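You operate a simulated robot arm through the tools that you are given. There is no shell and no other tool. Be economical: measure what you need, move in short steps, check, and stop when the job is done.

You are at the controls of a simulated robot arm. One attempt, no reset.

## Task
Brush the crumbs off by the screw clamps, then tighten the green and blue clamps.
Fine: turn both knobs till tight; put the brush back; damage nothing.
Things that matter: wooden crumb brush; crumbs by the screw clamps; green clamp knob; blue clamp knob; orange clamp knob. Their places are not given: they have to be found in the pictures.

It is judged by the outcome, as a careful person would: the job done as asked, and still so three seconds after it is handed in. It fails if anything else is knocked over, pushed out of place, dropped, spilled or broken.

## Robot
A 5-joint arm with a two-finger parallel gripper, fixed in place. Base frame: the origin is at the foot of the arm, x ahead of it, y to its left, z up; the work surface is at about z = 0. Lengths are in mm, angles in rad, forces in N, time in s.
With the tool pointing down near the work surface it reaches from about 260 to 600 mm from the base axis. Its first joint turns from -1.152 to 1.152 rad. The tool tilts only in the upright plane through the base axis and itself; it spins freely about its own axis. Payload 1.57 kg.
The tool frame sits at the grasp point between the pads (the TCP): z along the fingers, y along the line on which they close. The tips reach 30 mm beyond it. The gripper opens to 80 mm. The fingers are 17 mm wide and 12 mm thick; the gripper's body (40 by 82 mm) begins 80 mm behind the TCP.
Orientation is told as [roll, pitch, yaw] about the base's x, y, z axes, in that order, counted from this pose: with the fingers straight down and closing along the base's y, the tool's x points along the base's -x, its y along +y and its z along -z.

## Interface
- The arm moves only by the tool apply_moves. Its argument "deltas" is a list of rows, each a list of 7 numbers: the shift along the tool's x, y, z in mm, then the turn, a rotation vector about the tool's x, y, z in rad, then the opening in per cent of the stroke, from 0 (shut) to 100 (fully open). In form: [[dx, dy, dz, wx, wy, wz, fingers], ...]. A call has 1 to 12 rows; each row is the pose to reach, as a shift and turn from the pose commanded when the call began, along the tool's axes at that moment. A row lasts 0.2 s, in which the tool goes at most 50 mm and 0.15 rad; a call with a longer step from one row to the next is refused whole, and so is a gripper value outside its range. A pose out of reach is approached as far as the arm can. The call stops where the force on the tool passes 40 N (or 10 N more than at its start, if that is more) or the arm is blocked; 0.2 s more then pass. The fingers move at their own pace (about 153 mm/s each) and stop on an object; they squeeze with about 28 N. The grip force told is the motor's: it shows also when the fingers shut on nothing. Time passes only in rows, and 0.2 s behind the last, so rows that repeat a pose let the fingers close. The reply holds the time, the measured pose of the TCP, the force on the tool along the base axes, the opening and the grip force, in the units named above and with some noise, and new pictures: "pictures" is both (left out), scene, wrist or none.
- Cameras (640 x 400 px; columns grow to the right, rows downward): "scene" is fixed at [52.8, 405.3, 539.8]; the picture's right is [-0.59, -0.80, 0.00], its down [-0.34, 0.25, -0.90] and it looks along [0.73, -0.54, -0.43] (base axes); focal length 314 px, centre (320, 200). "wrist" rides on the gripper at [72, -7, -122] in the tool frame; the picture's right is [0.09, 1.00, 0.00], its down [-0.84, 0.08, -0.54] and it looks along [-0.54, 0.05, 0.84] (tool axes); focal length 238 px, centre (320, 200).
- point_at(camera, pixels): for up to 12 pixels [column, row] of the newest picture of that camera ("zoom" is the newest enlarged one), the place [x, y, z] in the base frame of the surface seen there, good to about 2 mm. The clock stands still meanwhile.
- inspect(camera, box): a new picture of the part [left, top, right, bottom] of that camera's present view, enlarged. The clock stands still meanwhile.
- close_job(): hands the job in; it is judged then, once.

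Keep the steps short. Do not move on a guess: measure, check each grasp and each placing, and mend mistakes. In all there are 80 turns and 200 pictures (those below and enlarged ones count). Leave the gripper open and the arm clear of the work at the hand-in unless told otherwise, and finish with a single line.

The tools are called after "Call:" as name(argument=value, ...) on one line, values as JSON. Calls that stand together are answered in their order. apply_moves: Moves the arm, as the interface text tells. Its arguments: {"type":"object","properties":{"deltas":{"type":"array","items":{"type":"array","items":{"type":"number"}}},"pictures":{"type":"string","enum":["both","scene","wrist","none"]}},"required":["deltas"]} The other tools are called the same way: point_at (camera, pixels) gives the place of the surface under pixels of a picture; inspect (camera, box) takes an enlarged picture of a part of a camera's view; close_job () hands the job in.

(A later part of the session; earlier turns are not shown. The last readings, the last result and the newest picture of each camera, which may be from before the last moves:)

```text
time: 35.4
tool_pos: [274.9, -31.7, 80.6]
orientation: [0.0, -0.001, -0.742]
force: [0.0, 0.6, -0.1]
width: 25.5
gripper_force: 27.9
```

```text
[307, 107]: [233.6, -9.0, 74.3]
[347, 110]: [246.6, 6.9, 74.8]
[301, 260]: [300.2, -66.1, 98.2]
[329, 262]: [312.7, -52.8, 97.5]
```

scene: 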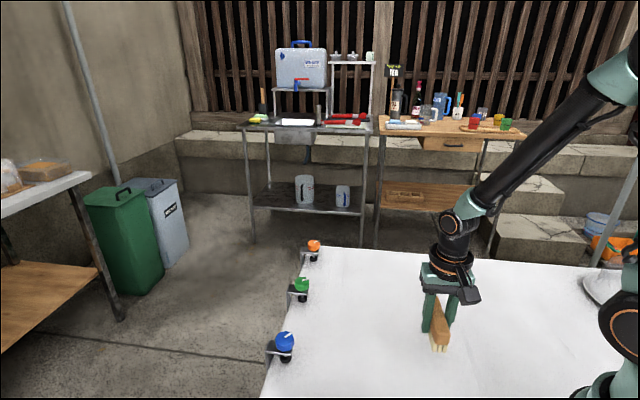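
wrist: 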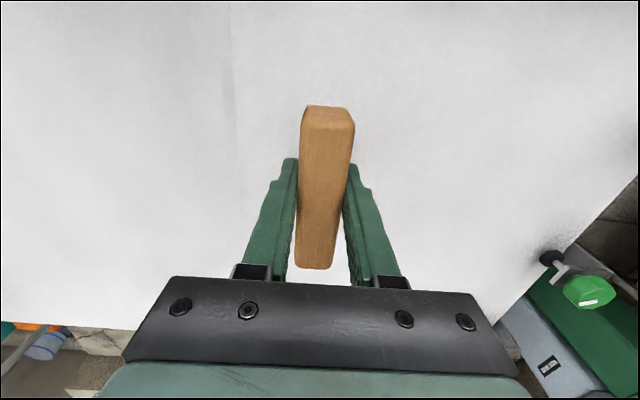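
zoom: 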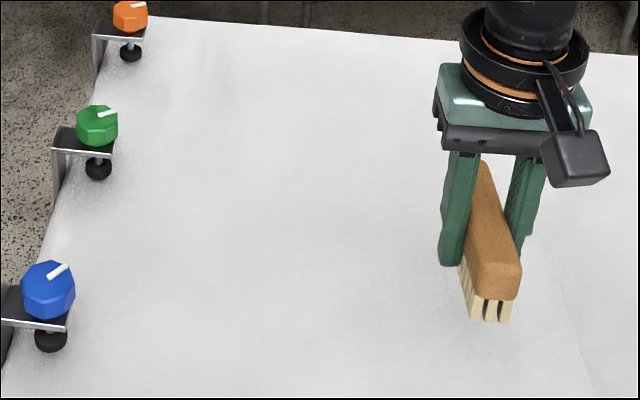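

The table is clean. But the brush's two ends measure different heights (z 74 and 98), so it seems to have pivoted in the grip. I'll look closer before setting it down.

Call:
inspect(camera="scene", box=[400, 270, 480, 370])

Call:
point_at(camera="scene", pixels=[[438, 302], [440, 318], [441, 328], [441, 334], [440, 339], [438, 350], [445, 349], [440, 325]])

Call:
point_at(camera="wrist", pixels=[[328, 108], [328, 125], [326, 145], [324, 165], [321, 185], [319, 205], [317, 225], [315, 245], [314, 262], [328, 115]])

```text
4.00 times, centred on (440, 320) of scene
```

zoom: 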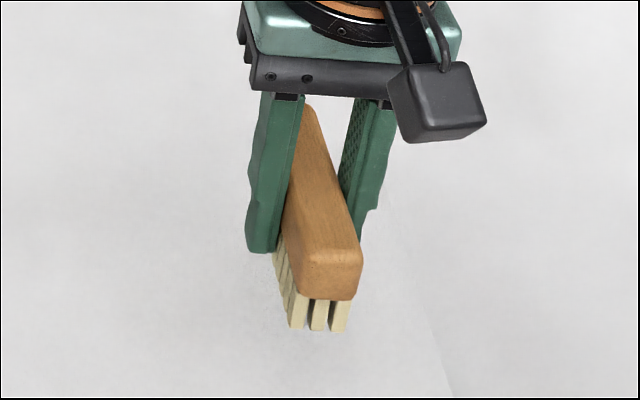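

```text
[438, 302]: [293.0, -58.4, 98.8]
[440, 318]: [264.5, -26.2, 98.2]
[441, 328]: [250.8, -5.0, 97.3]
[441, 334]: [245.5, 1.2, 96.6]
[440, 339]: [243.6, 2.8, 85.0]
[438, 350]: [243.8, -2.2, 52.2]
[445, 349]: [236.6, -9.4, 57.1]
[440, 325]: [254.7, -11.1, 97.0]
```

```text
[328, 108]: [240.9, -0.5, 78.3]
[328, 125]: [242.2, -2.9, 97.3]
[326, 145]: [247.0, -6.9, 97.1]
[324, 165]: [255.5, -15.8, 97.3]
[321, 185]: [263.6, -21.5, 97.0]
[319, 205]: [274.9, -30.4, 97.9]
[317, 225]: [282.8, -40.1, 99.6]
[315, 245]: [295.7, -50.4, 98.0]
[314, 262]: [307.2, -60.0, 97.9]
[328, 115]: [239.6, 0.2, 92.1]
```

The brush is actually level; the low readings were its end face. Its top is 17 mm above the TCP, so it will rest at TCP z≈36, and it lies exactly over its original outline. I'll lower to just above contact.

Call:
apply_moves(deltas=[[0, 0, 20, 0, 0, 0, 10], [0, 0, 38, 0, 0, 0, 10], [0, 0, 42.5, 0, 0, 0, 10], [0, 0, 44, 0, 0, 0, 10], [0, 0, 44, 0, 0, 0, 10]], pictures="none")

```text
time: 36.6
tool_pos: [274.8, -29.6, 36.2]
orientation: [-0.001, 0.0, -0.74]
force: [0.1, 0.3, -0.4]
width: 25.6
gripper_force: 27.6
```

No contact yet; lowering in half-millimetre steps.

Call:
apply_moves(deltas=[[0, 0, 0.5, 0, 0, 0, 10], [0, 0, 1, 0, 0, 0, 10], [0, 0, 1, 0, 0, 0, 10]], pictures="none")

```text
time: 37.4
tool_pos: [274.6, -30.5, 35.8]
orientation: [0.001, -0.001, -0.741]
force: [-1.9, 2.0, 7.4]
width: 25.6
gripper_force: 28.0
```

Contact at 7 N, the brush is standing. I'll open the fingers and then rise straight up.

Call:
apply_moves(deltas=[[0, 0, -0.2, 0, 0, 0, 40], [0, 0, -0.2, 0, 0, 0, 70], [0, 0, -0.2, 0, 0, 0, 100], [0, 0, -0.2, 0, 0, 0, 100], [0, 0, -30, 0, 0, 0, 100], [0, 0, -70, 0, 0, 0, 100], [0, 0, -115, 0, 0, 0, 100], [0, 0, -115, 0, 0, 0, 100]])

Call:
point_at(camera="wrist", pixels=[[310, 82], [333, 82], [306, 178], [324, 179]])

Call:
inspect(camera="wrist", box=[280, 40, 580, 240])

```text
time: 39.2
tool_pos: [273.2, -32.1, 151.2]
orientation: [0.0, 0.0, -0.743]
force: [-0.2, -0.9, -1.0]
width: 79.9
gripper_force: 0.0
```

scene: 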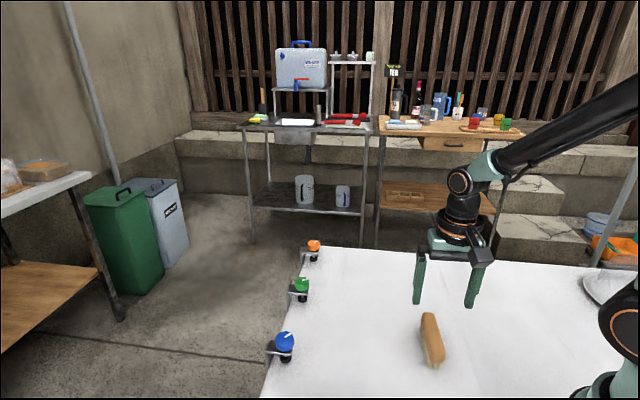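
wrist: 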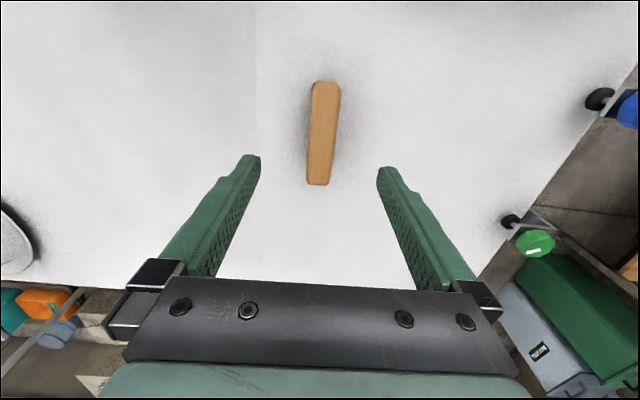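

```text
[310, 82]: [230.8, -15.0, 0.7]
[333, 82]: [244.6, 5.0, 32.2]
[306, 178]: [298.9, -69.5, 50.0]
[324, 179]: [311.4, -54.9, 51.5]
```

```text
2.00 times, centred on (430, 140) of wrist
```

zoom: 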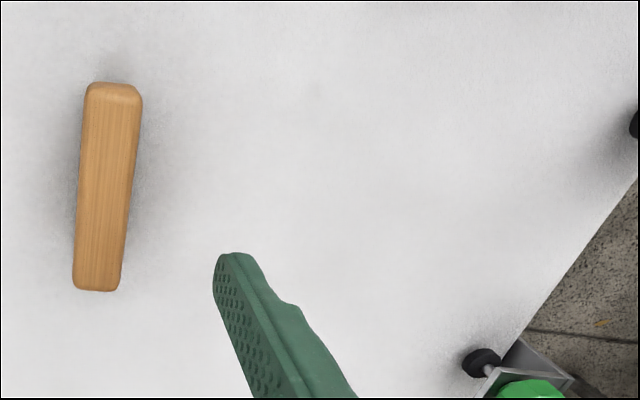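

The brush stands back in its place within a couple of mm, and the table is clean. Next I move above the blue knob at about (422,210.5), fingers open, at a safe height.

Call:
apply_moves(deltas=[[7.8, 39.9, -5, 0, 0, 0, 100], [15.7, 79.8, -10, 0, 0, 0, 100], [23.5, 119.6, -14, 0, 0, 0, 100], [31.4, 159.5, -14, 0, 0, 0, 100], [39.2, 199.4, -14, 0, 0, 0, 100], [47, 239.3, -14, 0, 0, 0, 100], [54.9, 279.2, -14, 0, 0, 0, 100], [54.9, 279.2, -14, 0, 0, 0, 100]])

Call:
inspect(camera="wrist", box=[240, 60, 400, 220])

```text
time: 41.0
tool_pos: [422.2, 212.6, 165.1]
orientation: [0.001, -0.001, -0.739]
force: [-0.2, -0.5, -0.8]
width: 79.8
gripper_force: 0.0
```

scene: 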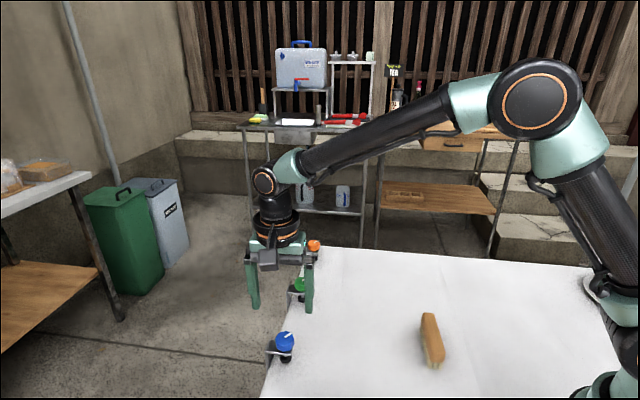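
wrist: 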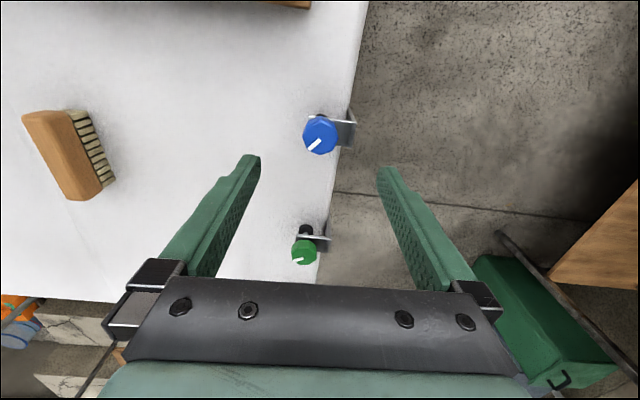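

```text
2.50 times, centred on (320, 140) of wrist
```

zoom: 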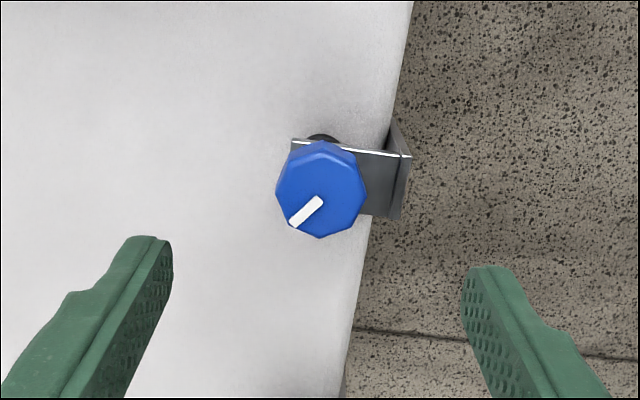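

The blue knob is an octagon seen at zoom (322,190). I'll measure its centre, edges, bracket and screw pad, and its vertices.

Call:
point_at(camera="zoom", pixels=[[322, 192], [280, 195], [363, 192], [322, 152], [320, 234], [385, 180], [296, 143], [293, 221], [321, 199], [356, 163], [290, 163], [350, 225]])

Call:
inspect(camera="scene", box=[260, 320, 310, 370])

```text
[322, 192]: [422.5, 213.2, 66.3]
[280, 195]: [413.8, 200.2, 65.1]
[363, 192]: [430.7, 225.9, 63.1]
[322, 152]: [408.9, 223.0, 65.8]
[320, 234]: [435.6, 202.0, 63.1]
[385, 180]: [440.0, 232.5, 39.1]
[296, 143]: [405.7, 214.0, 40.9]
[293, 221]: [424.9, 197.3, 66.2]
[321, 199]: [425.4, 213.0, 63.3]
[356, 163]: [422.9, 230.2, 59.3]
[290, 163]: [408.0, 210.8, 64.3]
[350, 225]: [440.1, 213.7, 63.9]
```

```text
8.00 times, centred on (285, 345) of scene
```

zoom: 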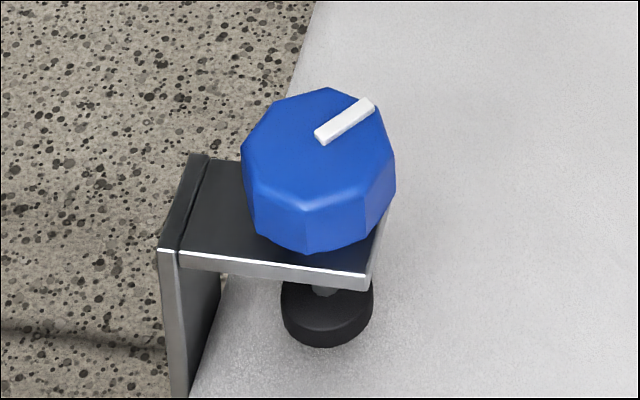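

Blue knob: centre (422.4,212.8), about 32 mm across, top at z 66, bracket top at z 40. I'll turn the fingers to its flats and descend to TCP z 76, so the tips stay above the bracket.

Call:
apply_moves(deltas=[[0, 0, 30, 0, 0, -0.12, 100], [0, 0, 55, 0, 0, -0.24, 100], [0, 0, 75, 0, 0, -0.35, 100], [0, 0, 85, 0, 0, -0.35, 100], [0, 0, 89, 0, 0, -0.35, 100], [0, 0, 89, 0, 0, -0.35, 100]])

Call:
inspect(camera="wrist", box=[220, 80, 420, 240])

```text
time: 42.4
tool_pos: [423.7, 212.4, 74.5]
orientation: [0.001, 0.0, -0.389]
force: [1.1, 0.6, 0.4]
width: 80.1
gripper_force: 0.0
```

scene: 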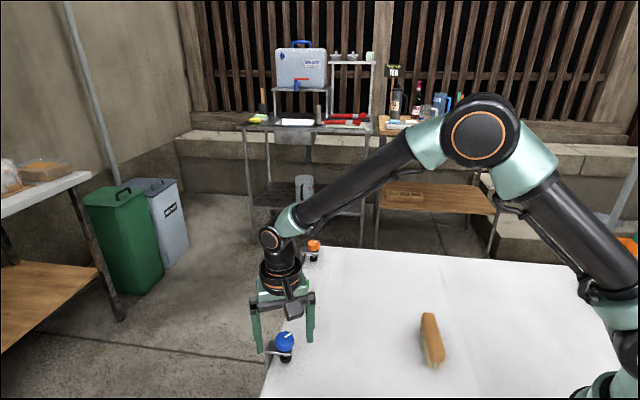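
wrist: 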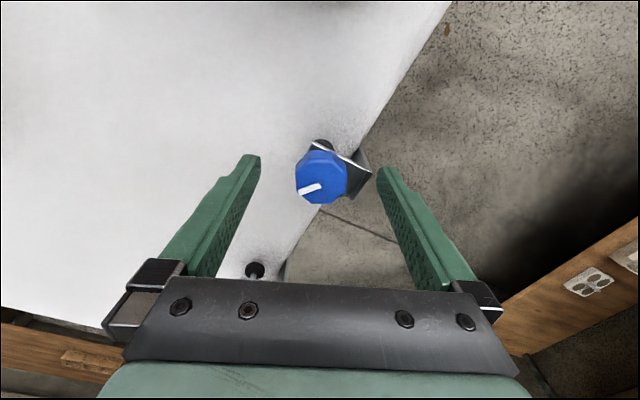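

```text
2.50 times, centred on (320, 160) of wrist
```

zoom: 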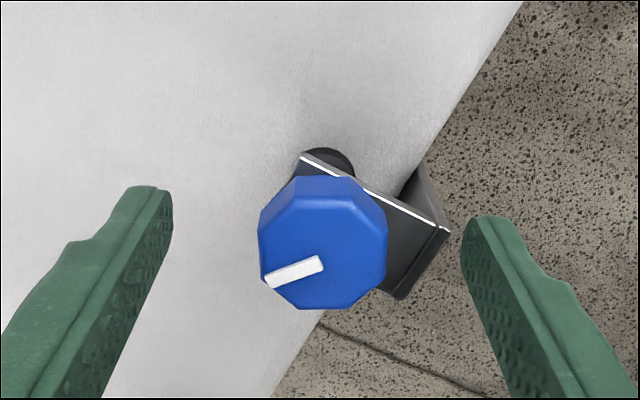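

The knob's flats face the fingers and it is centred. Closing now.

Call:
apply_moves(deltas=[[0, 0, 0, 0, 0, 0, 70], [0, 0, 0, 0, 0, 0, 45], [0, 0, 0, 0, 0, 0, 25], [0, 0, 0, 0, 0, 0, 25], [0, 0, 0, 0, 0, 0, 25]], pictures="wrist")

```text
time: 43.6
tool_pos: [423.7, 213.1, 74.0]
orientation: [0.003, -0.002, -0.391]
force: [4.4, 10.3, -6.9]
width: 33.3
gripper_force: 41.4
```

wrist: 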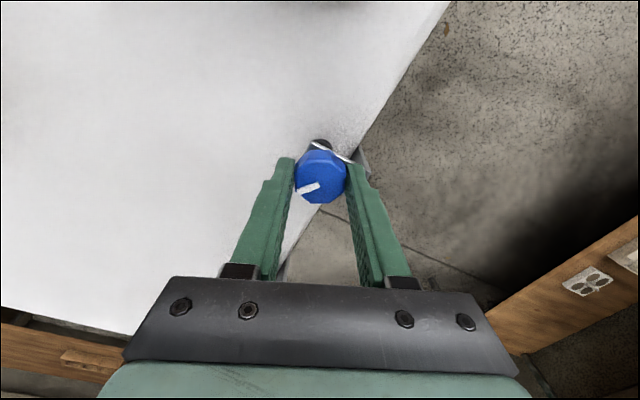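

Gripped at 33 mm. There's an 11 N side force along the closing line, so I'll shift 1 mm that way, then turn clockwise (seen from above) by 0.6 rad and check.

Call:
apply_moves(deltas=[[0, 1, 0, 0, 0, 0, 25], [0, 1, 0, 0, 0, 0.1, 25], [0, 1, 0, 0, 0, 0.2, 25], [0, 1, 0, 0, 0, 0.3, 25], [0, 1, 0, 0, 0, 0.4, 25], [0, 1, 0, 0, 0, 0.5, 25], [0, 1, 0, 0, 0, 0.6, 25]])

Call:
inspect(camera="wrist", box=[240, 100, 400, 240])

```text
time: 45.2
tool_pos: [423.9, 212.8, 73.4]
orientation: [0.001, 0.0, -0.993]
force: [-5.1, -1.3, 9.2]
width: 33.1
gripper_force: 41.5
```

scene: 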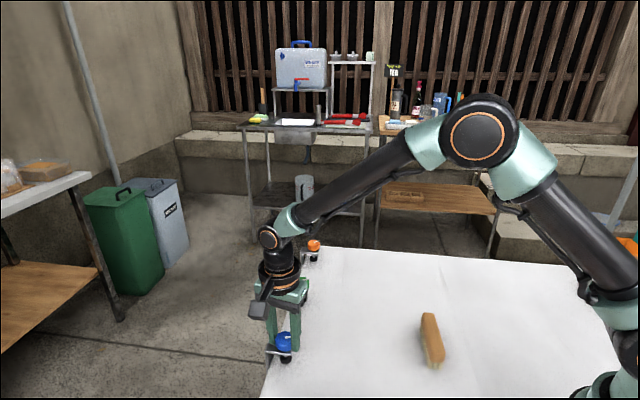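
wrist: 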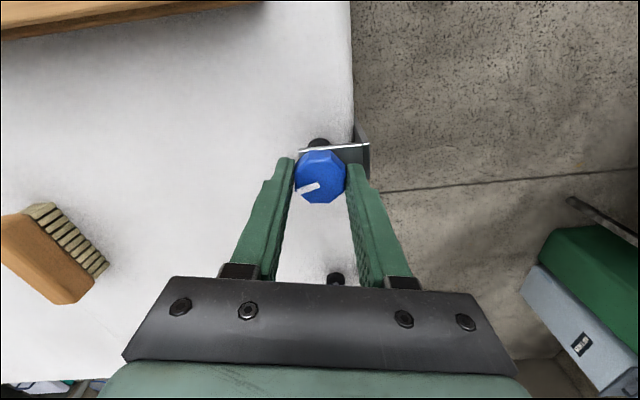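

```text
2.86 times, centred on (320, 170) of wrist
```

zoom: 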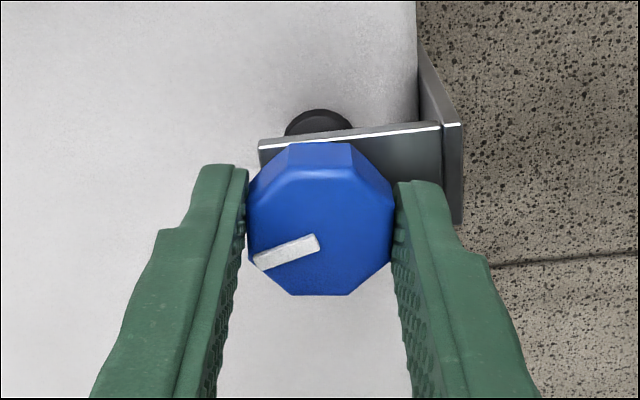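

The knob turns with the gripper: the marker keeps its place between the fingers and there's no strong resistance. I'll go on turning another 1.0 rad.

Call:
apply_moves(deltas=[[0, 0, 0, 0, 0, 0.1, 25], [0, 0, 0, 0, 0, 0.2, 25], [0, 0, 0, 0, 0, 0.3, 25], [0, 0, 0, 0, 0, 0.4, 25], [0, 0, 0, 0, 0, 0.5, 25], [0, 0, 0, 0, 0, 0.6, 25], [0, 0, 0, 0, 0, 0.7, 25], [0, 0, 0, 0, 0, 0.8, 25], [0, 0, 0, 0, 0, 0.9, 25], [0, 0, 0, 0, 0, 1.0, 25]], pictures="wrist")

Call:
inspect(camera="wrist", box=[240, 100, 400, 240])

```text
time: 47.4
tool_pos: [424.3, 214.0, 74.4]
orientation: [0.002, 0.001, -1.996]
force: [21.3, -14.9, -16.5]
width: 33.2
gripper_force: 40.7
```

wrist: 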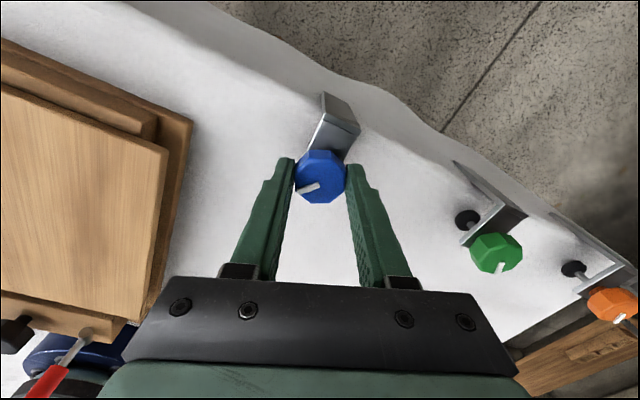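

```text
2.86 times, centred on (320, 170) of wrist
```

zoom: 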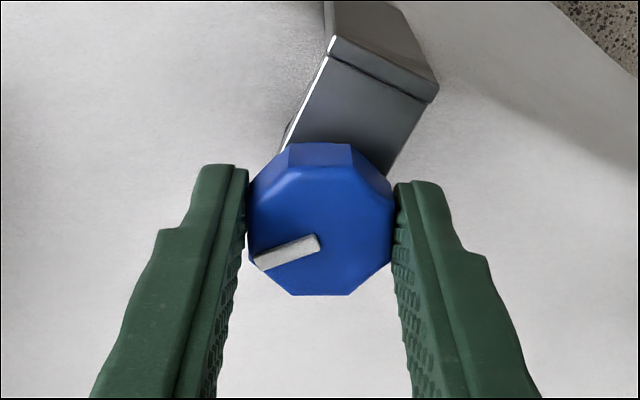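

Still turning freely, but a 25 N side force has built up along the closing line and 16 N downward. I'll relieve it by shifting 2 mm along the closing line and 1 mm down.

Call:
apply_moves(deltas=[[0, 1, 0.5, 0, 0, 0, 25], [0, 2, 1, 0, 0, 0, 25], [0, 2, 1, 0, 0, 0, 25]], pictures="none")

```text
time: 48.2
tool_pos: [423.7, 212.3, 74.7]
orientation: [-0.002, -0.002, -1.989]
force: [-9.0, -6.9, 13.1]
width: 33.2
gripper_force: 41.2
```

Forces relieved. Turning another 1.0 rad clockwise.

Call:
apply_moves(deltas=[[0, 0, 0, 0, 0, 0.1, 25], [0, 0, 0, 0, 0, 0.2, 25], [0, 0, 0, 0, 0, 0.3, 25], [0, 0, 0, 0, 0, 0.4, 25], [0, 0, 0, 0, 0, 0.5, 25], [0, 0, 0, 0, 0, 0.6, 25], [0, 0, 0, 0, 0, 0.7, 25], [0, 0, 0, 0, 0, 0.8, 25], [0, 0, 0, 0, 0, 0.9, 25], [0, 0, 0, 0, 0, 1.0, 25]], pictures="wrist")

Call:
inspect(camera="wrist", box=[240, 100, 400, 240])

```text
time: 49.6
tool_pos: [423.6, 212.4, 75.3]
orientation: [0.0, -0.002, -2.538]
force: [-1.8, 1.5, 0.0]
width: 33.5
gripper_force: 41.5
out of reach, approached as far as the arm can: row 6
stopped in row 6: the force on the tool passed its limit (the readings are from after the stop); the commanded pose is now the measured one
```

wrist: 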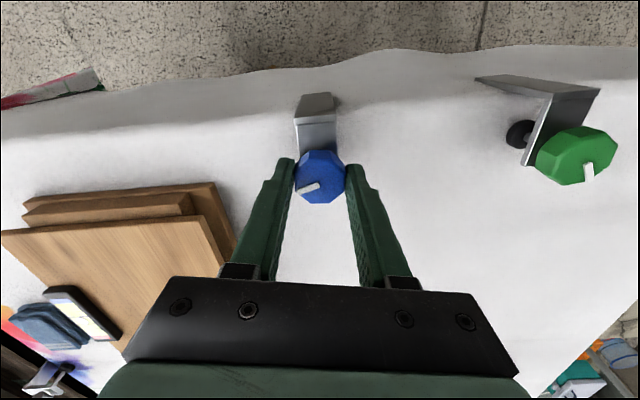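

```text
2.86 times, centred on (320, 170) of wrist
```

zoom: 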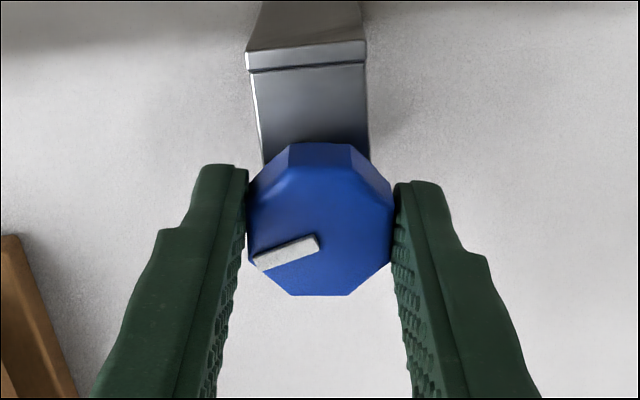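

The turn stopped at yaw -2.54 with "out of reach": likely the wrist's own limit, perhaps tightness. I'll open, turn back by three flats (2.356 rad), regrip and test. First part: open and rotate back 1.47 rad.

Call:
apply_moves(deltas=[[0, 0, 0, 0, 0, 0, 60], [0, 0, 0, 0, 0, 0, 100], [0, 0, 0, 0, 0, -0.147, 100], [0, 0, 0, 0, 0, -0.294, 100], [0, 0, 0, 0, 0, -0.441, 100], [0, 0, 0, 0, 0, -0.588, 100], [0, 0, 0, 0, 0, -0.735, 100], [0, 0, 0, 0, 0, -0.882, 100], [0, 0, 0, 0, 0, -1.029, 100], [0, 0, 0, 0, 0, -1.176, 100], [0, 0, 0, 0, 0, -1.323, 100], [0, 0, 0, 0, 0, -1.47, 100]], pictures="none")

Call:
apply_moves(deltas=[[0, 0, 0, 0, 0, -0.147, 100], [0, 0, 0, 0, 0, -0.294, 100], [0, 0, 0, 0, 0, -0.441, 100], [0, 0, 0, 0, 0, -0.588, 100], [0, 0, 0, 0, 0, -0.735, 100], [0, 0, 0, 0, 0, -0.886, 100], [0, 0, 0, 0, 0, -0.886, 100]], pictures="wrist")

Call:
inspect(camera="wrist", box=[220, 80, 420, 240])

```text
time: 52.2
tool_pos: [425.4, 213.4, 74.9]
orientation: [0.0, -0.002, -1.068]
force: [-0.1, 0.1, -0.5]
width: 80.1
gripper_force: 0.0
```

```text
time: 53.8
tool_pos: [425.1, 212.3, 74.6]
orientation: [0.0, 0.0, -0.183]
force: [-0.4, 0.5, -0.3]
width: 79.9
gripper_force: 0.0
```

wrist: 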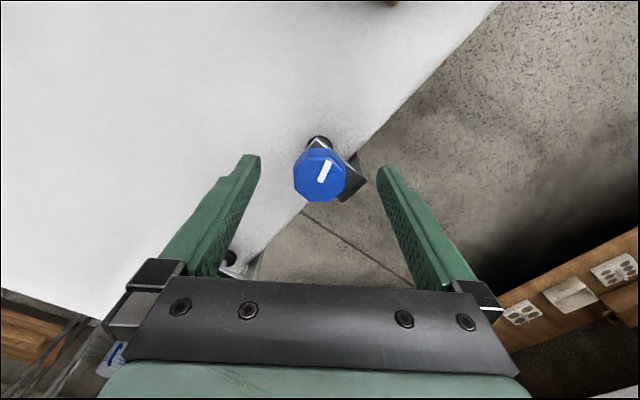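

```text
2.50 times, centred on (320, 160) of wrist
```

zoom: 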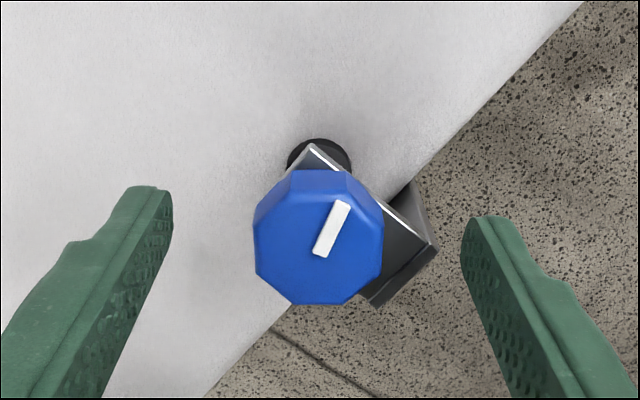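

Flats face the fingers again, knob marker now pointing the other way. I'll regrip.

Call:
apply_moves(deltas=[[0, 0, 0, 0, 0, 0, 70], [0, 0, 0, 0, 0, 0, 45], [0, 0, 0, 0, 0, 0, 25], [0, 0, 0, 0, 0, 0, 25], [0, 0, 0, 0, 0, 0, 25]], pictures="none")

```text
time: 55.0
tool_pos: [425.6, 211.6, 73.0]
orientation: [-0.002, 0.001, -0.185]
force: [-0.2, -7.5, 2.6]
width: 33.5
gripper_force: 41.4
```

Gripped. I'll shift slightly to centre on the axis and turn 0.4 rad clockwise as a test.

Call:
apply_moves(deltas=[[1, -0.6, 0, 0, 0, 0, 25], [1, -0.6, 0, 0, 0, 0.1, 25], [1, -0.6, 0, 0, 0, 0.2, 25], [1, -0.6, 0, 0, 0, 0.3, 25], [1, -0.6, 0, 0, 0, 0.4, 25], [1, -0.6, 0, 0, 0, 0.4, 25]], pictures="none")

Call:
inspect(camera="wrist", box=[240, 100, 400, 240])

```text
time: 56.4
tool_pos: [424.2, 211.7, 74.6]
orientation: [0.002, 0.002, -0.589]
force: [19.0, -9.2, -12.5]
width: 33.4
gripper_force: 41.3
```

```text
2.86 times, centred on (320, 170) of wrist
```

zoom: 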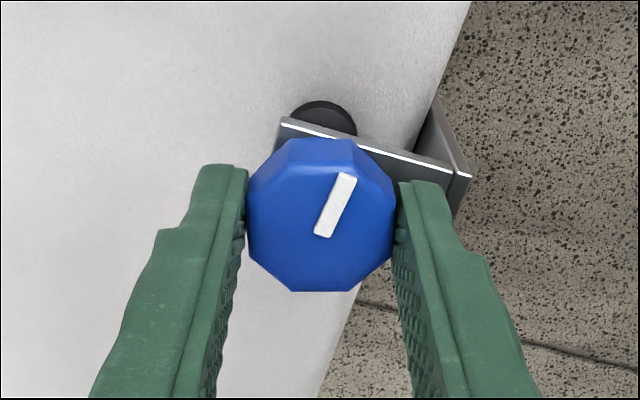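

It still turns, so the earlier stop was the wrist's limit. I'll relieve the side force and turn another 1.0 rad.

Call:
apply_moves(deltas=[[-1.2, 0, 0.6, 0, 0, 0, 25], [-1.2, 0, 0.6, 0, 0, 0.1, 25], [-1.2, 0, 0.6, 0, 0, 0.2, 25], [-1.2, 0, 0.6, 0, 0, 0.3, 25], [-1.2, 0, 0.6, 0, 0, 0.4, 25], [-1.2, 0, 0.6, 0, 0, 0.5, 25], [-1.2, 0, 0.6, 0, 0, 0.6, 25], [-1.2, 0, 0.6, 0, 0, 0.7, 25], [-1.2, 0, 0.6, 0, 0, 0.8, 25], [-1.2, 0, 0.6, 0, 0, 0.9, 25], [-1.2, 0, 0.6, 0, 0, 1.0, 25]], pictures="wrist")

Call:
inspect(camera="wrist", box=[240, 100, 400, 240])

```text
time: 58.8
tool_pos: [424.5, 211.1, 74.3]
orientation: [0.001, -0.001, -1.587]
force: [-12.7, 6.2, 14.0]
width: 33.4
gripper_force: 41.0
```

wrist: 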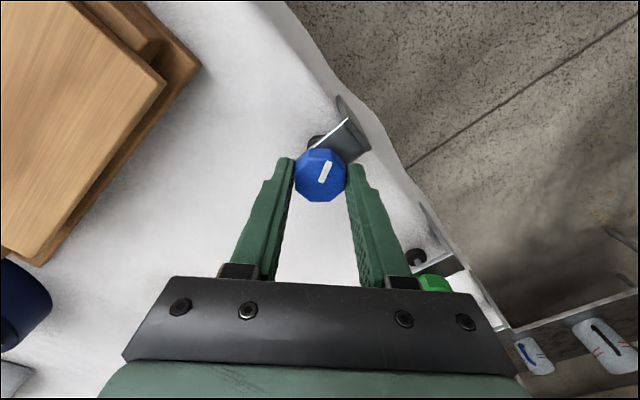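

```text
2.86 times, centred on (320, 170) of wrist
```

zoom: 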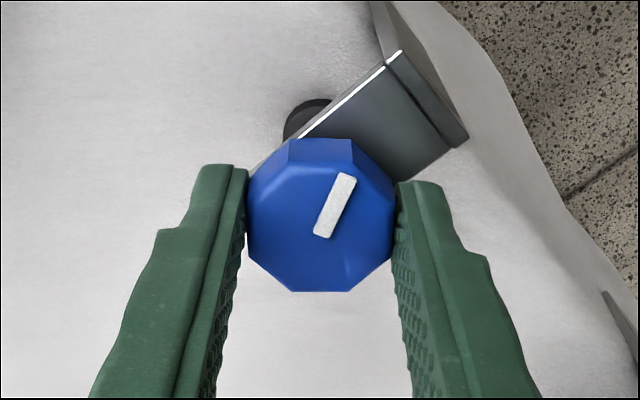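

Still turning freely (3.55 rad total). I'll relieve and turn 0.85 rad more, staying inside the wrist limit.

Call:
apply_moves(deltas=[[0, -0.8, -0.5, 0, 0, 0, 25], [0, -0.8, -0.5, 0, 0, 0.1, 25], [0, -0.8, -0.5, 0, 0, 0.2, 25], [0, -0.8, -0.5, 0, 0, 0.3, 25], [0, -0.8, -0.5, 0, 0, 0.4, 25], [0, -0.8, -0.5, 0, 0, 0.5, 25], [0, -0.8, -0.5, 0, 0, 0.6, 25], [0, -0.8, -0.5, 0, 0, 0.7, 25], [0, -0.8, -0.5, 0, 0, 0.78, 25], [0, -0.8, -0.5, 0, 0, 0.85, 25]], pictures="none")

Call:
inspect(camera="wrist", box=[240, 100, 400, 240])

```text
time: 61.0
tool_pos: [423.8, 211.2, 73.8]
orientation: [0.0, -0.002, -2.437]
force: [-14.4, 5.2, -0.5]
width: 33.3
gripper_force: 41.3
```

```text
2.86 times, centred on (320, 170) of wrist
```

zoom: 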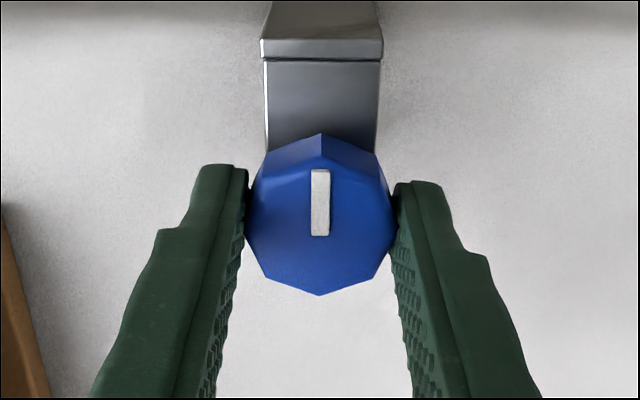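

The marker has shifted between the fingers: the knob stayed while the fingers slipped on it, which suggests it is tight. I'll verify by regripping on flats (turn back 1.178 rad) and trying again.

Call:
apply_moves(deltas=[[0, 0, 0, 0, 0, 0, 60], [0, 0, 0, 0, 0, 0, 100], [0, 0, 0, 0, 0, -0.147, 100], [0, 0, 0, 0, 0, -0.294, 100], [0, 0, 0, 0, 0, -0.441, 100], [0, 0, 0, 0, 0, -0.588, 100], [0, 0, 0, 0, 0, -0.735, 100], [0, 0, 0, 0, 0, -0.882, 100], [0, 0, 0, 0, 0, -1.029, 100], [0, 0, 0, 0, 0, -1.178, 100], [0, 0, 0, 0, 0, -1.178, 100]], pictures="none")

Call:
inspect(camera="wrist", box=[220, 80, 420, 240])

Call:
inspect(camera="scene", box=[260, 320, 310, 370])

```text
time: 63.4
tool_pos: [425.0, 211.3, 74.1]
orientation: [0.0, 0.001, -1.253]
force: [0.1, -0.6, -1.0]
width: 79.8
gripper_force: 0.1
```

```text
2.50 times, centred on (320, 160) of wrist
```

zoom: 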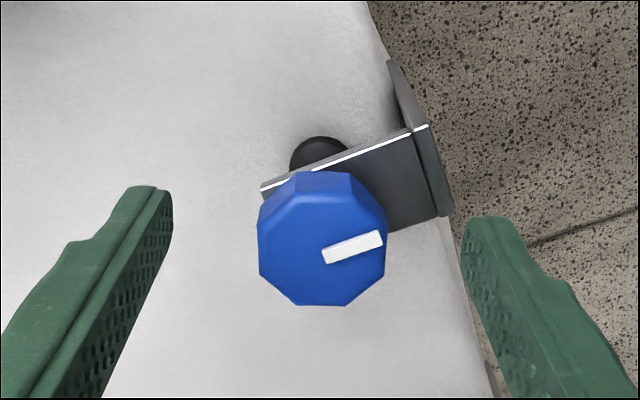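

```text
8.00 times, centred on (285, 345) of scene
```

zoom: 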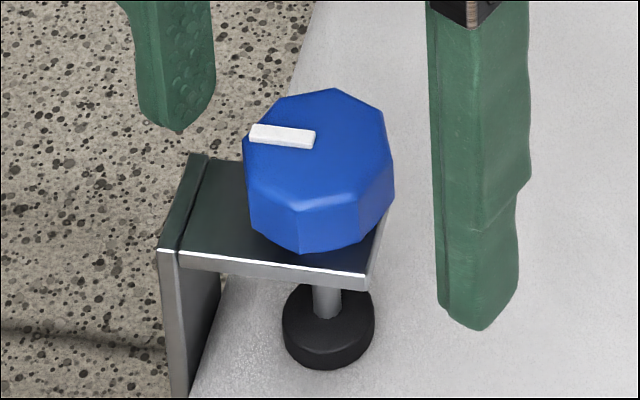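

The screw stem is now extended and the pad is pressed lower on the table. I'll regrip and try 0.3 rad more to confirm it's tight.

Call:
apply_moves(deltas=[[0, 0, 0, 0, 0, 0, 70], [0, 0, 0, 0, 0, 0, 45], [0, 0, 0, 0, 0, 0, 25], [0, 0, 0, 0, 0, 0, 25], [0, 0, 0, 0, 0, 0, 25], [0, 0, 0, 0, 0, 0.1, 25], [0, 0, 0, 0, 0, 0.2, 25], [0, 0, 0, 0, 0, 0.3, 25], [0, 0, 0, 0, 0, 0.3, 25]], pictures="none")

Call:
inspect(camera="wrist", box=[220, 80, 420, 240])

```text
time: 65.4
tool_pos: [424.8, 211.3, 75.8]
orientation: [-0.001, -0.001, -1.557]
force: [2.4, 0.3, 2.8]
width: 33.4
gripper_force: 41.3
```

```text
2.50 times, centred on (320, 160) of wrist
```

zoom: 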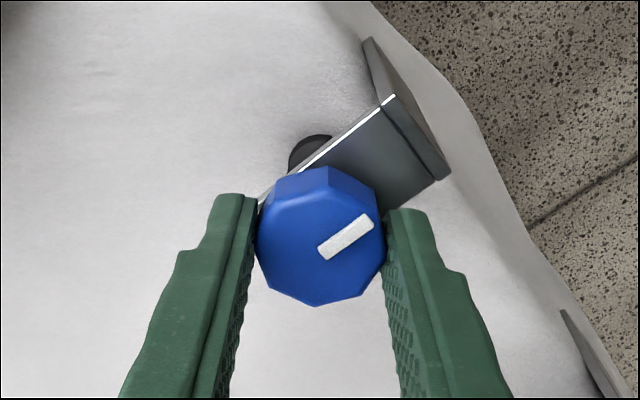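

The knob stayed in place relative to its bracket while the fingers slipped: blue is tight. I'll open, rise, then travel to above the green knob while turning back.

Call:
apply_moves(deltas=[[0, 0, 0, 0, 0, 0, 60], [0, 0, 0, 0, 0, 0, 100], [0, 0, -40, 0, 0, 0, 100], [0, 0, -75, 0, 0, -0.1, 100], [-18.6, 17.4, -75, 0, 0, -0.24, 100], [-37.2, 34.8, -75, 0, 0, -0.38, 100], [-55.8, 52.2, -75, 0, 0, -0.52, 100], [-74.3, 69.7, -75, 0, 0, -0.66, 100], [-92.9, 87.1, -75, 0, 0, -0.8, 100], [-111.5, 104.5, -75, 0, 0, -0.94, 100], [-111.5, 104.5, -75, 0, 0, -1.07, 100], [-111.5, 104.5, -75, 0, 0, -1.167, 100]])

Call:
inspect(camera="wrist", box=[240, 80, 400, 220])

```text
time: 68.0
tool_pos: [529.8, 99.8, 149.5]
orientation: [-0.001, 0.001, -0.388]
force: [0.4, -0.9, 0.1]
width: 80.1
gripper_force: 0.1
```

scene: 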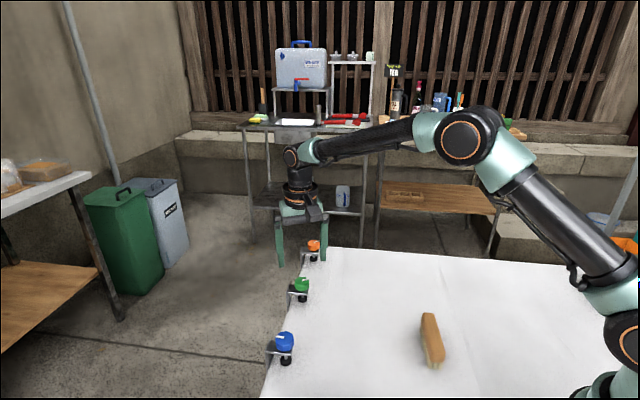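
wrist: 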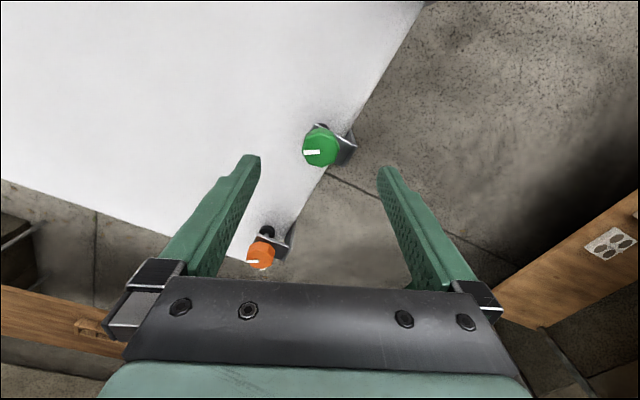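

```text
2.86 times, centred on (320, 150) of wrist
```

zoom: 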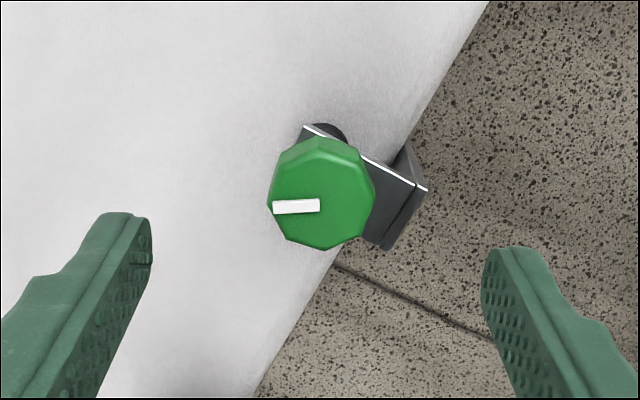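

The green knob shows the same type of octagon, with vertices now facing the fingers. I'll measure its centre and edges.

Call:
point_at(camera="zoom", pixels=[[322, 190], [276, 192], [369, 190], [322, 148], [322, 243], [380, 200], [316, 205], [276, 208]])

```text
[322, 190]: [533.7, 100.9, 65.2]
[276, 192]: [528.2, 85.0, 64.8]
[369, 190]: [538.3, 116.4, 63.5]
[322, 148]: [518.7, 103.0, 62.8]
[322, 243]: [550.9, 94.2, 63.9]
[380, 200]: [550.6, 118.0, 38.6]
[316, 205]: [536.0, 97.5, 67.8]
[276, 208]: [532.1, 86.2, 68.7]
```

Green knob axis at about (533.8,100.5). I'll turn to its flats (0.37 rad) and descend to TCP z 75.

Call:
apply_moves(deltas=[[-3.4, 2.2, 25, 0, 0, -0.13, 100], [-3.4, 2.2, 48, 0, 0, -0.26, 100], [-3.4, 2.2, 65, 0, 0, -0.37, 100], [-3.4, 2.2, 74.5, 0, 0, -0.37, 100], [-3.4, 2.2, 74.5, 0, 0, -0.37, 100]], pictures="none")

Call:
inspect(camera="wrist", box=[220, 80, 420, 240])

```text
time: 69.2
tool_pos: [534.8, 102.6, 75.1]
orientation: [0.0, -0.001, -0.019]
force: [0.3, -0.3, -0.2]
width: 79.9
gripper_force: 0.1
```

```text
2.50 times, centred on (320, 160) of wrist
```

zoom: 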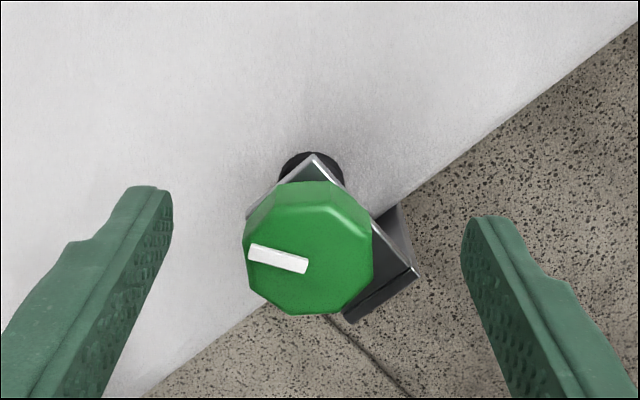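

The knob sits about 3 mm left of centre between the fingers, so I'll shift over and close.

Call:
apply_moves(deltas=[[-1.5, -3, 0, 0, 0, 0, 100], [-1.5, -3, 0, 0, 0, 0, 70], [-1.5, -3, 0, 0, 0, 0, 45], [-1.5, -3, 0, 0, 0, 0, 25], [-1.5, -3, 0, 0, 0, 0, 25], [-1.5, -3, 0, 0, 0, 0, 25]], pictures="none")

Call:
inspect(camera="wrist", box=[220, 80, 420, 240])

```text
time: 70.6
tool_pos: [537.5, 99.3, 74.6]
orientation: [-0.001, 0.0, -0.019]
force: [1.4, 3.5, -2.2]
width: 32.9
gripper_force: 40.8
```

```text
2.50 times, centred on (320, 160) of wrist
```

zoom: 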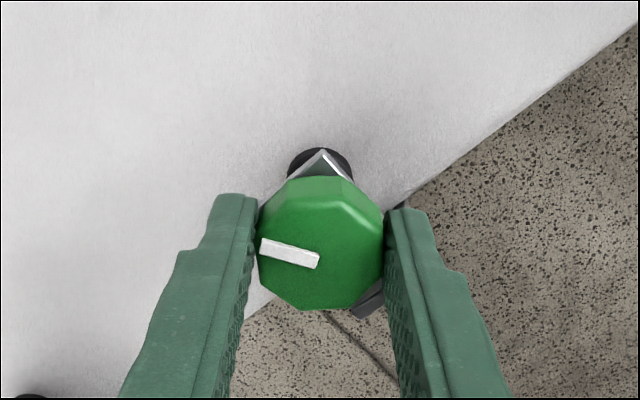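

Gripped at 33 mm with low side force. Turning 1.0 rad clockwise.

Call:
apply_moves(deltas=[[0, 0, 0, 0, 0, 0.1, 25], [0, 0, 0, 0, 0, 0.2, 25], [0, 0, 0, 0, 0, 0.3, 25], [0, 0, 0, 0, 0, 0.4, 25], [0, 0, 0, 0, 0, 0.5, 25], [0, 0, 0, 0, 0, 0.6, 25], [0, 0, 0, 0, 0, 0.7, 25], [0, 0, 0, 0, 0, 0.8, 25], [0, 0, 0, 0, 0, 0.9, 25], [0, 0, 0, 0, 0, 1.0, 25]], pictures="none")

Call:
inspect(camera="wrist", box=[220, 80, 420, 240])

```text
time: 72.8
tool_pos: [537.0, 99.5, 76.1]
orientation: [0.003, -0.001, -1.022]
force: [17.0, 25.1, -19.8]
width: 33.1
gripper_force: 40.5
```

```text
2.50 times, centred on (320, 160) of wrist
```

zoom: 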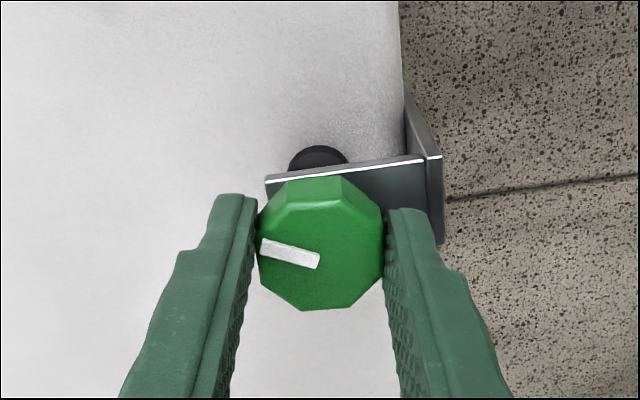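

The knob turns along. A 28 N side force has built up, so I'll relieve it by moving 1.8 mm along the closing line and 0.8 mm down.

Call:
apply_moves(deltas=[[0.4, 0.9, 0.4, 0, 0, 0, 25], [0.8, 1.8, 0.8, 0, 0, 0, 25], [0.8, 1.8, 0.8, 0, 0, 0, 25]], pictures="none")

```text
time: 73.6
tool_pos: [536.5, 100.4, 74.4]
orientation: [0.0, -0.001, -1.024]
force: [3.9, 9.5, -0.3]
width: 33.5
gripper_force: 41.5
```

Forces are small again. Turning another 0.9 rad.

Call:
apply_moves(deltas=[[0, 0.5, 0, 0, 0, 0.1, 25], [0, 0.5, 0, 0, 0, 0.2, 25], [0, 0.5, 0, 0, 0, 0.3, 25], [0, 0.5, 0, 0, 0, 0.4, 25], [0, 0.5, 0, 0, 0, 0.5, 25], [0, 0.5, 0, 0, 0, 0.6, 25], [0, 0.5, 0, 0, 0, 0.7, 25], [0, 0.5, 0, 0, 0, 0.8, 25], [0, 0.5, 0, 0, 0, 0.9, 25]], pictures="none")

Call:
inspect(camera="wrist", box=[220, 80, 420, 240])

```text
time: 75.6
tool_pos: [538.5, 99.6, 75.1]
orientation: [0.002, 0.002, -1.926]
force: [3.2, -13.0, 22.1]
width: 33.3
gripper_force: 41.3
```

```text
2.50 times, centred on (320, 160) of wrist
```

zoom: 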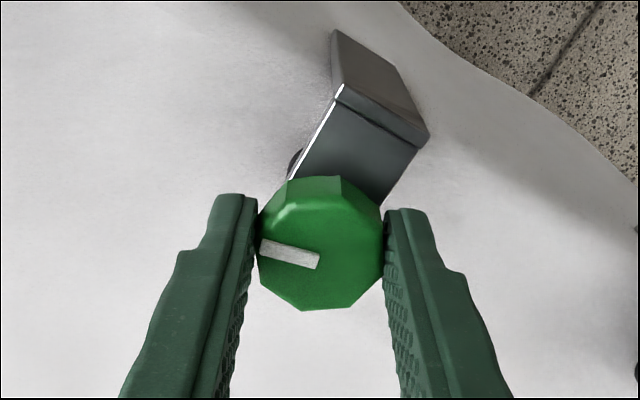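

Still turning freely (1.9 rad). I'll relieve and turn 0.78 rad more.

Call:
apply_moves(deltas=[[-0.6, 0.4, -0.8, 0, 0, 0, 25], [-0.6, 0.4, -0.8, 0, 0, 0.1, 25], [-0.6, 0.4, -0.8, 0, 0, 0.2, 25], [-0.6, 0.4, -0.8, 0, 0, 0.3, 25], [-0.6, 0.4, -0.8, 0, 0, 0.4, 25], [-0.6, 0.4, -0.8, 0, 0, 0.5, 25], [-0.6, 0.4, -0.8, 0, 0, 0.6, 25], [-0.6, 0.4, -0.8, 0, 0, 0.7, 25], [-0.6, 0.4, -0.8, 0, 0, 0.78, 25]], pictures="none")

Call:
inspect(camera="wrist", box=[220, 80, 420, 240])

```text
time: 77.6
tool_pos: [537.8, 99.8, 74.5]
orientation: [0.001, 0.005, -2.703]
force: [24.7, -12.0, -5.0]
width: 33.3
gripper_force: 41.4
```

```text
2.50 times, centred on (320, 160) of wrist
```

zoom: 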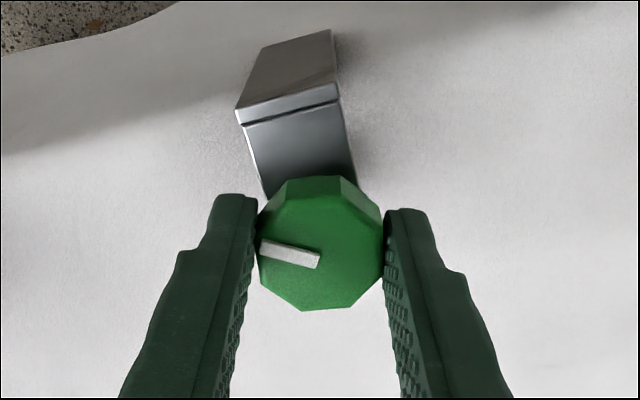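

2.68 rad turned and still moving with the fingers. I'm near the wrist limit, so I'll open, turn back 2.356 rad in two calls and regrip.

Call:
apply_moves(deltas=[[0.8, 1, 0, 0, 0, 0, 60], [0.8, 1, 0, 0, 0, 0, 100], [0.8, 1, 0, 0, 0, -0.147, 100], [0.8, 1, 0, 0, 0, -0.294, 100], [0.8, 1, 0, 0, 0, -0.441, 100], [0.8, 1, 0, 0, 0, -0.588, 100], [0.8, 1, 0, 0, 0, -0.735, 100], [0.8, 1, 0, 0, 0, -0.882, 100], [0.8, 1, 0, 0, 0, -1.029, 100], [0.8, 1, 0, 0, 0, -1.176, 100], [0.8, 1, 0, 0, 0, -1.323, 100], [0.8, 1, 0, 0, 0, -1.47, 100]], pictures="none")

Call:
apply_moves(deltas=[[0, 0, 0, 0, 0, -0.147, 100], [0, 0, 0, 0, 0, -0.294, 100], [0, 0, 0, 0, 0, -0.441, 100], [0, 0, 0, 0, 0, -0.588, 100], [0, 0, 0, 0, 0, -0.735, 100], [0, 0, 0, 0, 0, -0.886, 100], [0, 0, 0, 0, 0, -0.886, 100], [0, 0, 0, 0, 0, -0.886, 60], [0, 0, 0, 0, 0, -0.886, 30], [0, 0, 0, 0, 0, -0.886, 25], [0, 0, 0, 0, 0, -0.886, 25]], pictures="none")

Call:
inspect(camera="wrist", box=[220, 80, 420, 240])

```text
time: 80.2
tool_pos: [538.2, 99.1, 75.4]
orientation: [-0.001, -0.001, -1.226]
force: [0.0, -0.7, -0.3]
width: 79.6
gripper_force: 0.1
```

```text
time: 82.6
tool_pos: [537.4, 99.3, 74.3]
orientation: [-0.002, 0.002, -0.346]
force: [-5.0, -13.2, 4.0]
width: 33.3
gripper_force: 41.6
```

```text
2.50 times, centred on (320, 160) of wrist
```

zoom: 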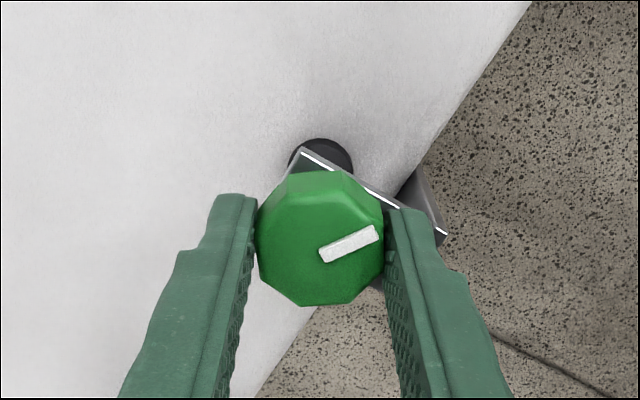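

Regripped; shifting 0.9 mm to relieve the side force and turning 1.0 rad.

Call:
apply_moves(deltas=[[0, -0.9, 0, 0, 0, 0, 25], [0, -0.9, 0, 0, 0, 0.1, 25], [0, -0.9, 0, 0, 0, 0.2, 25], [0, -0.9, 0, 0, 0, 0.3, 25], [0, -0.9, 0, 0, 0, 0.4, 25], [0, -0.9, 0, 0, 0, 0.5, 25], [0, -0.9, 0, 0, 0, 0.6, 25], [0, -0.9, 0, 0, 0, 0.7, 25], [0, -0.9, 0, 0, 0, 0.8, 25], [0, -0.9, 0, 0, 0, 0.9, 25], [0, -0.9, 0, 0, 0, 1.0, 25]], pictures="none")

Call:
inspect(camera="wrist", box=[220, 80, 420, 240])

```text
time: 85.0
tool_pos: [538.1, 98.0, 75.2]
orientation: [-0.004, 0.001, -1.345]
force: [-10.5, -8.7, 3.2]
width: 33.2
gripper_force: 41.8
```

```text
2.50 times, centred on (320, 160) of wrist
```

zoom: 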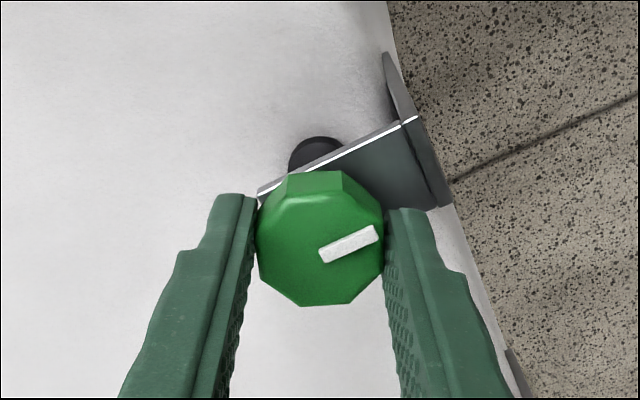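

The marker now lies parallel to the bracket, as it did on blue when tight. I'll try 0.5 rad more.

Call:
apply_moves(deltas=[[0, -0.6, 0, 0, 0, 0, 25], [0, -0.6, 0, 0, 0, 0.1, 25], [0, -0.6, 0, 0, 0, 0.2, 25], [0, -0.6, 0, 0, 0, 0.3, 25], [0, -0.6, 0, 0, 0, 0.4, 25], [0, -0.6, 0, 0, 0, 0.5, 25], [0, -0.6, 0, 0, 0, 0.5, 25]], pictures="none")

Call:
inspect(camera="wrist", box=[220, 80, 420, 240])

```text
time: 86.6
tool_pos: [537.3, 99.9, 74.7]
orientation: [0.0, -0.002, -1.845]
force: [-11.1, 1.3, -1.9]
width: 33.3
gripper_force: 40.8
```

```text
2.50 times, centred on (320, 160) of wrist
```

zoom: 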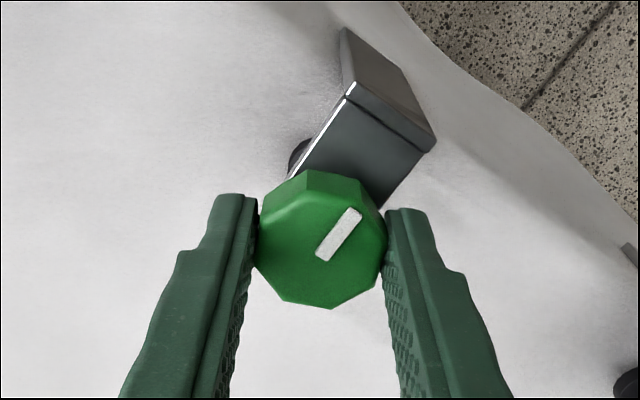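

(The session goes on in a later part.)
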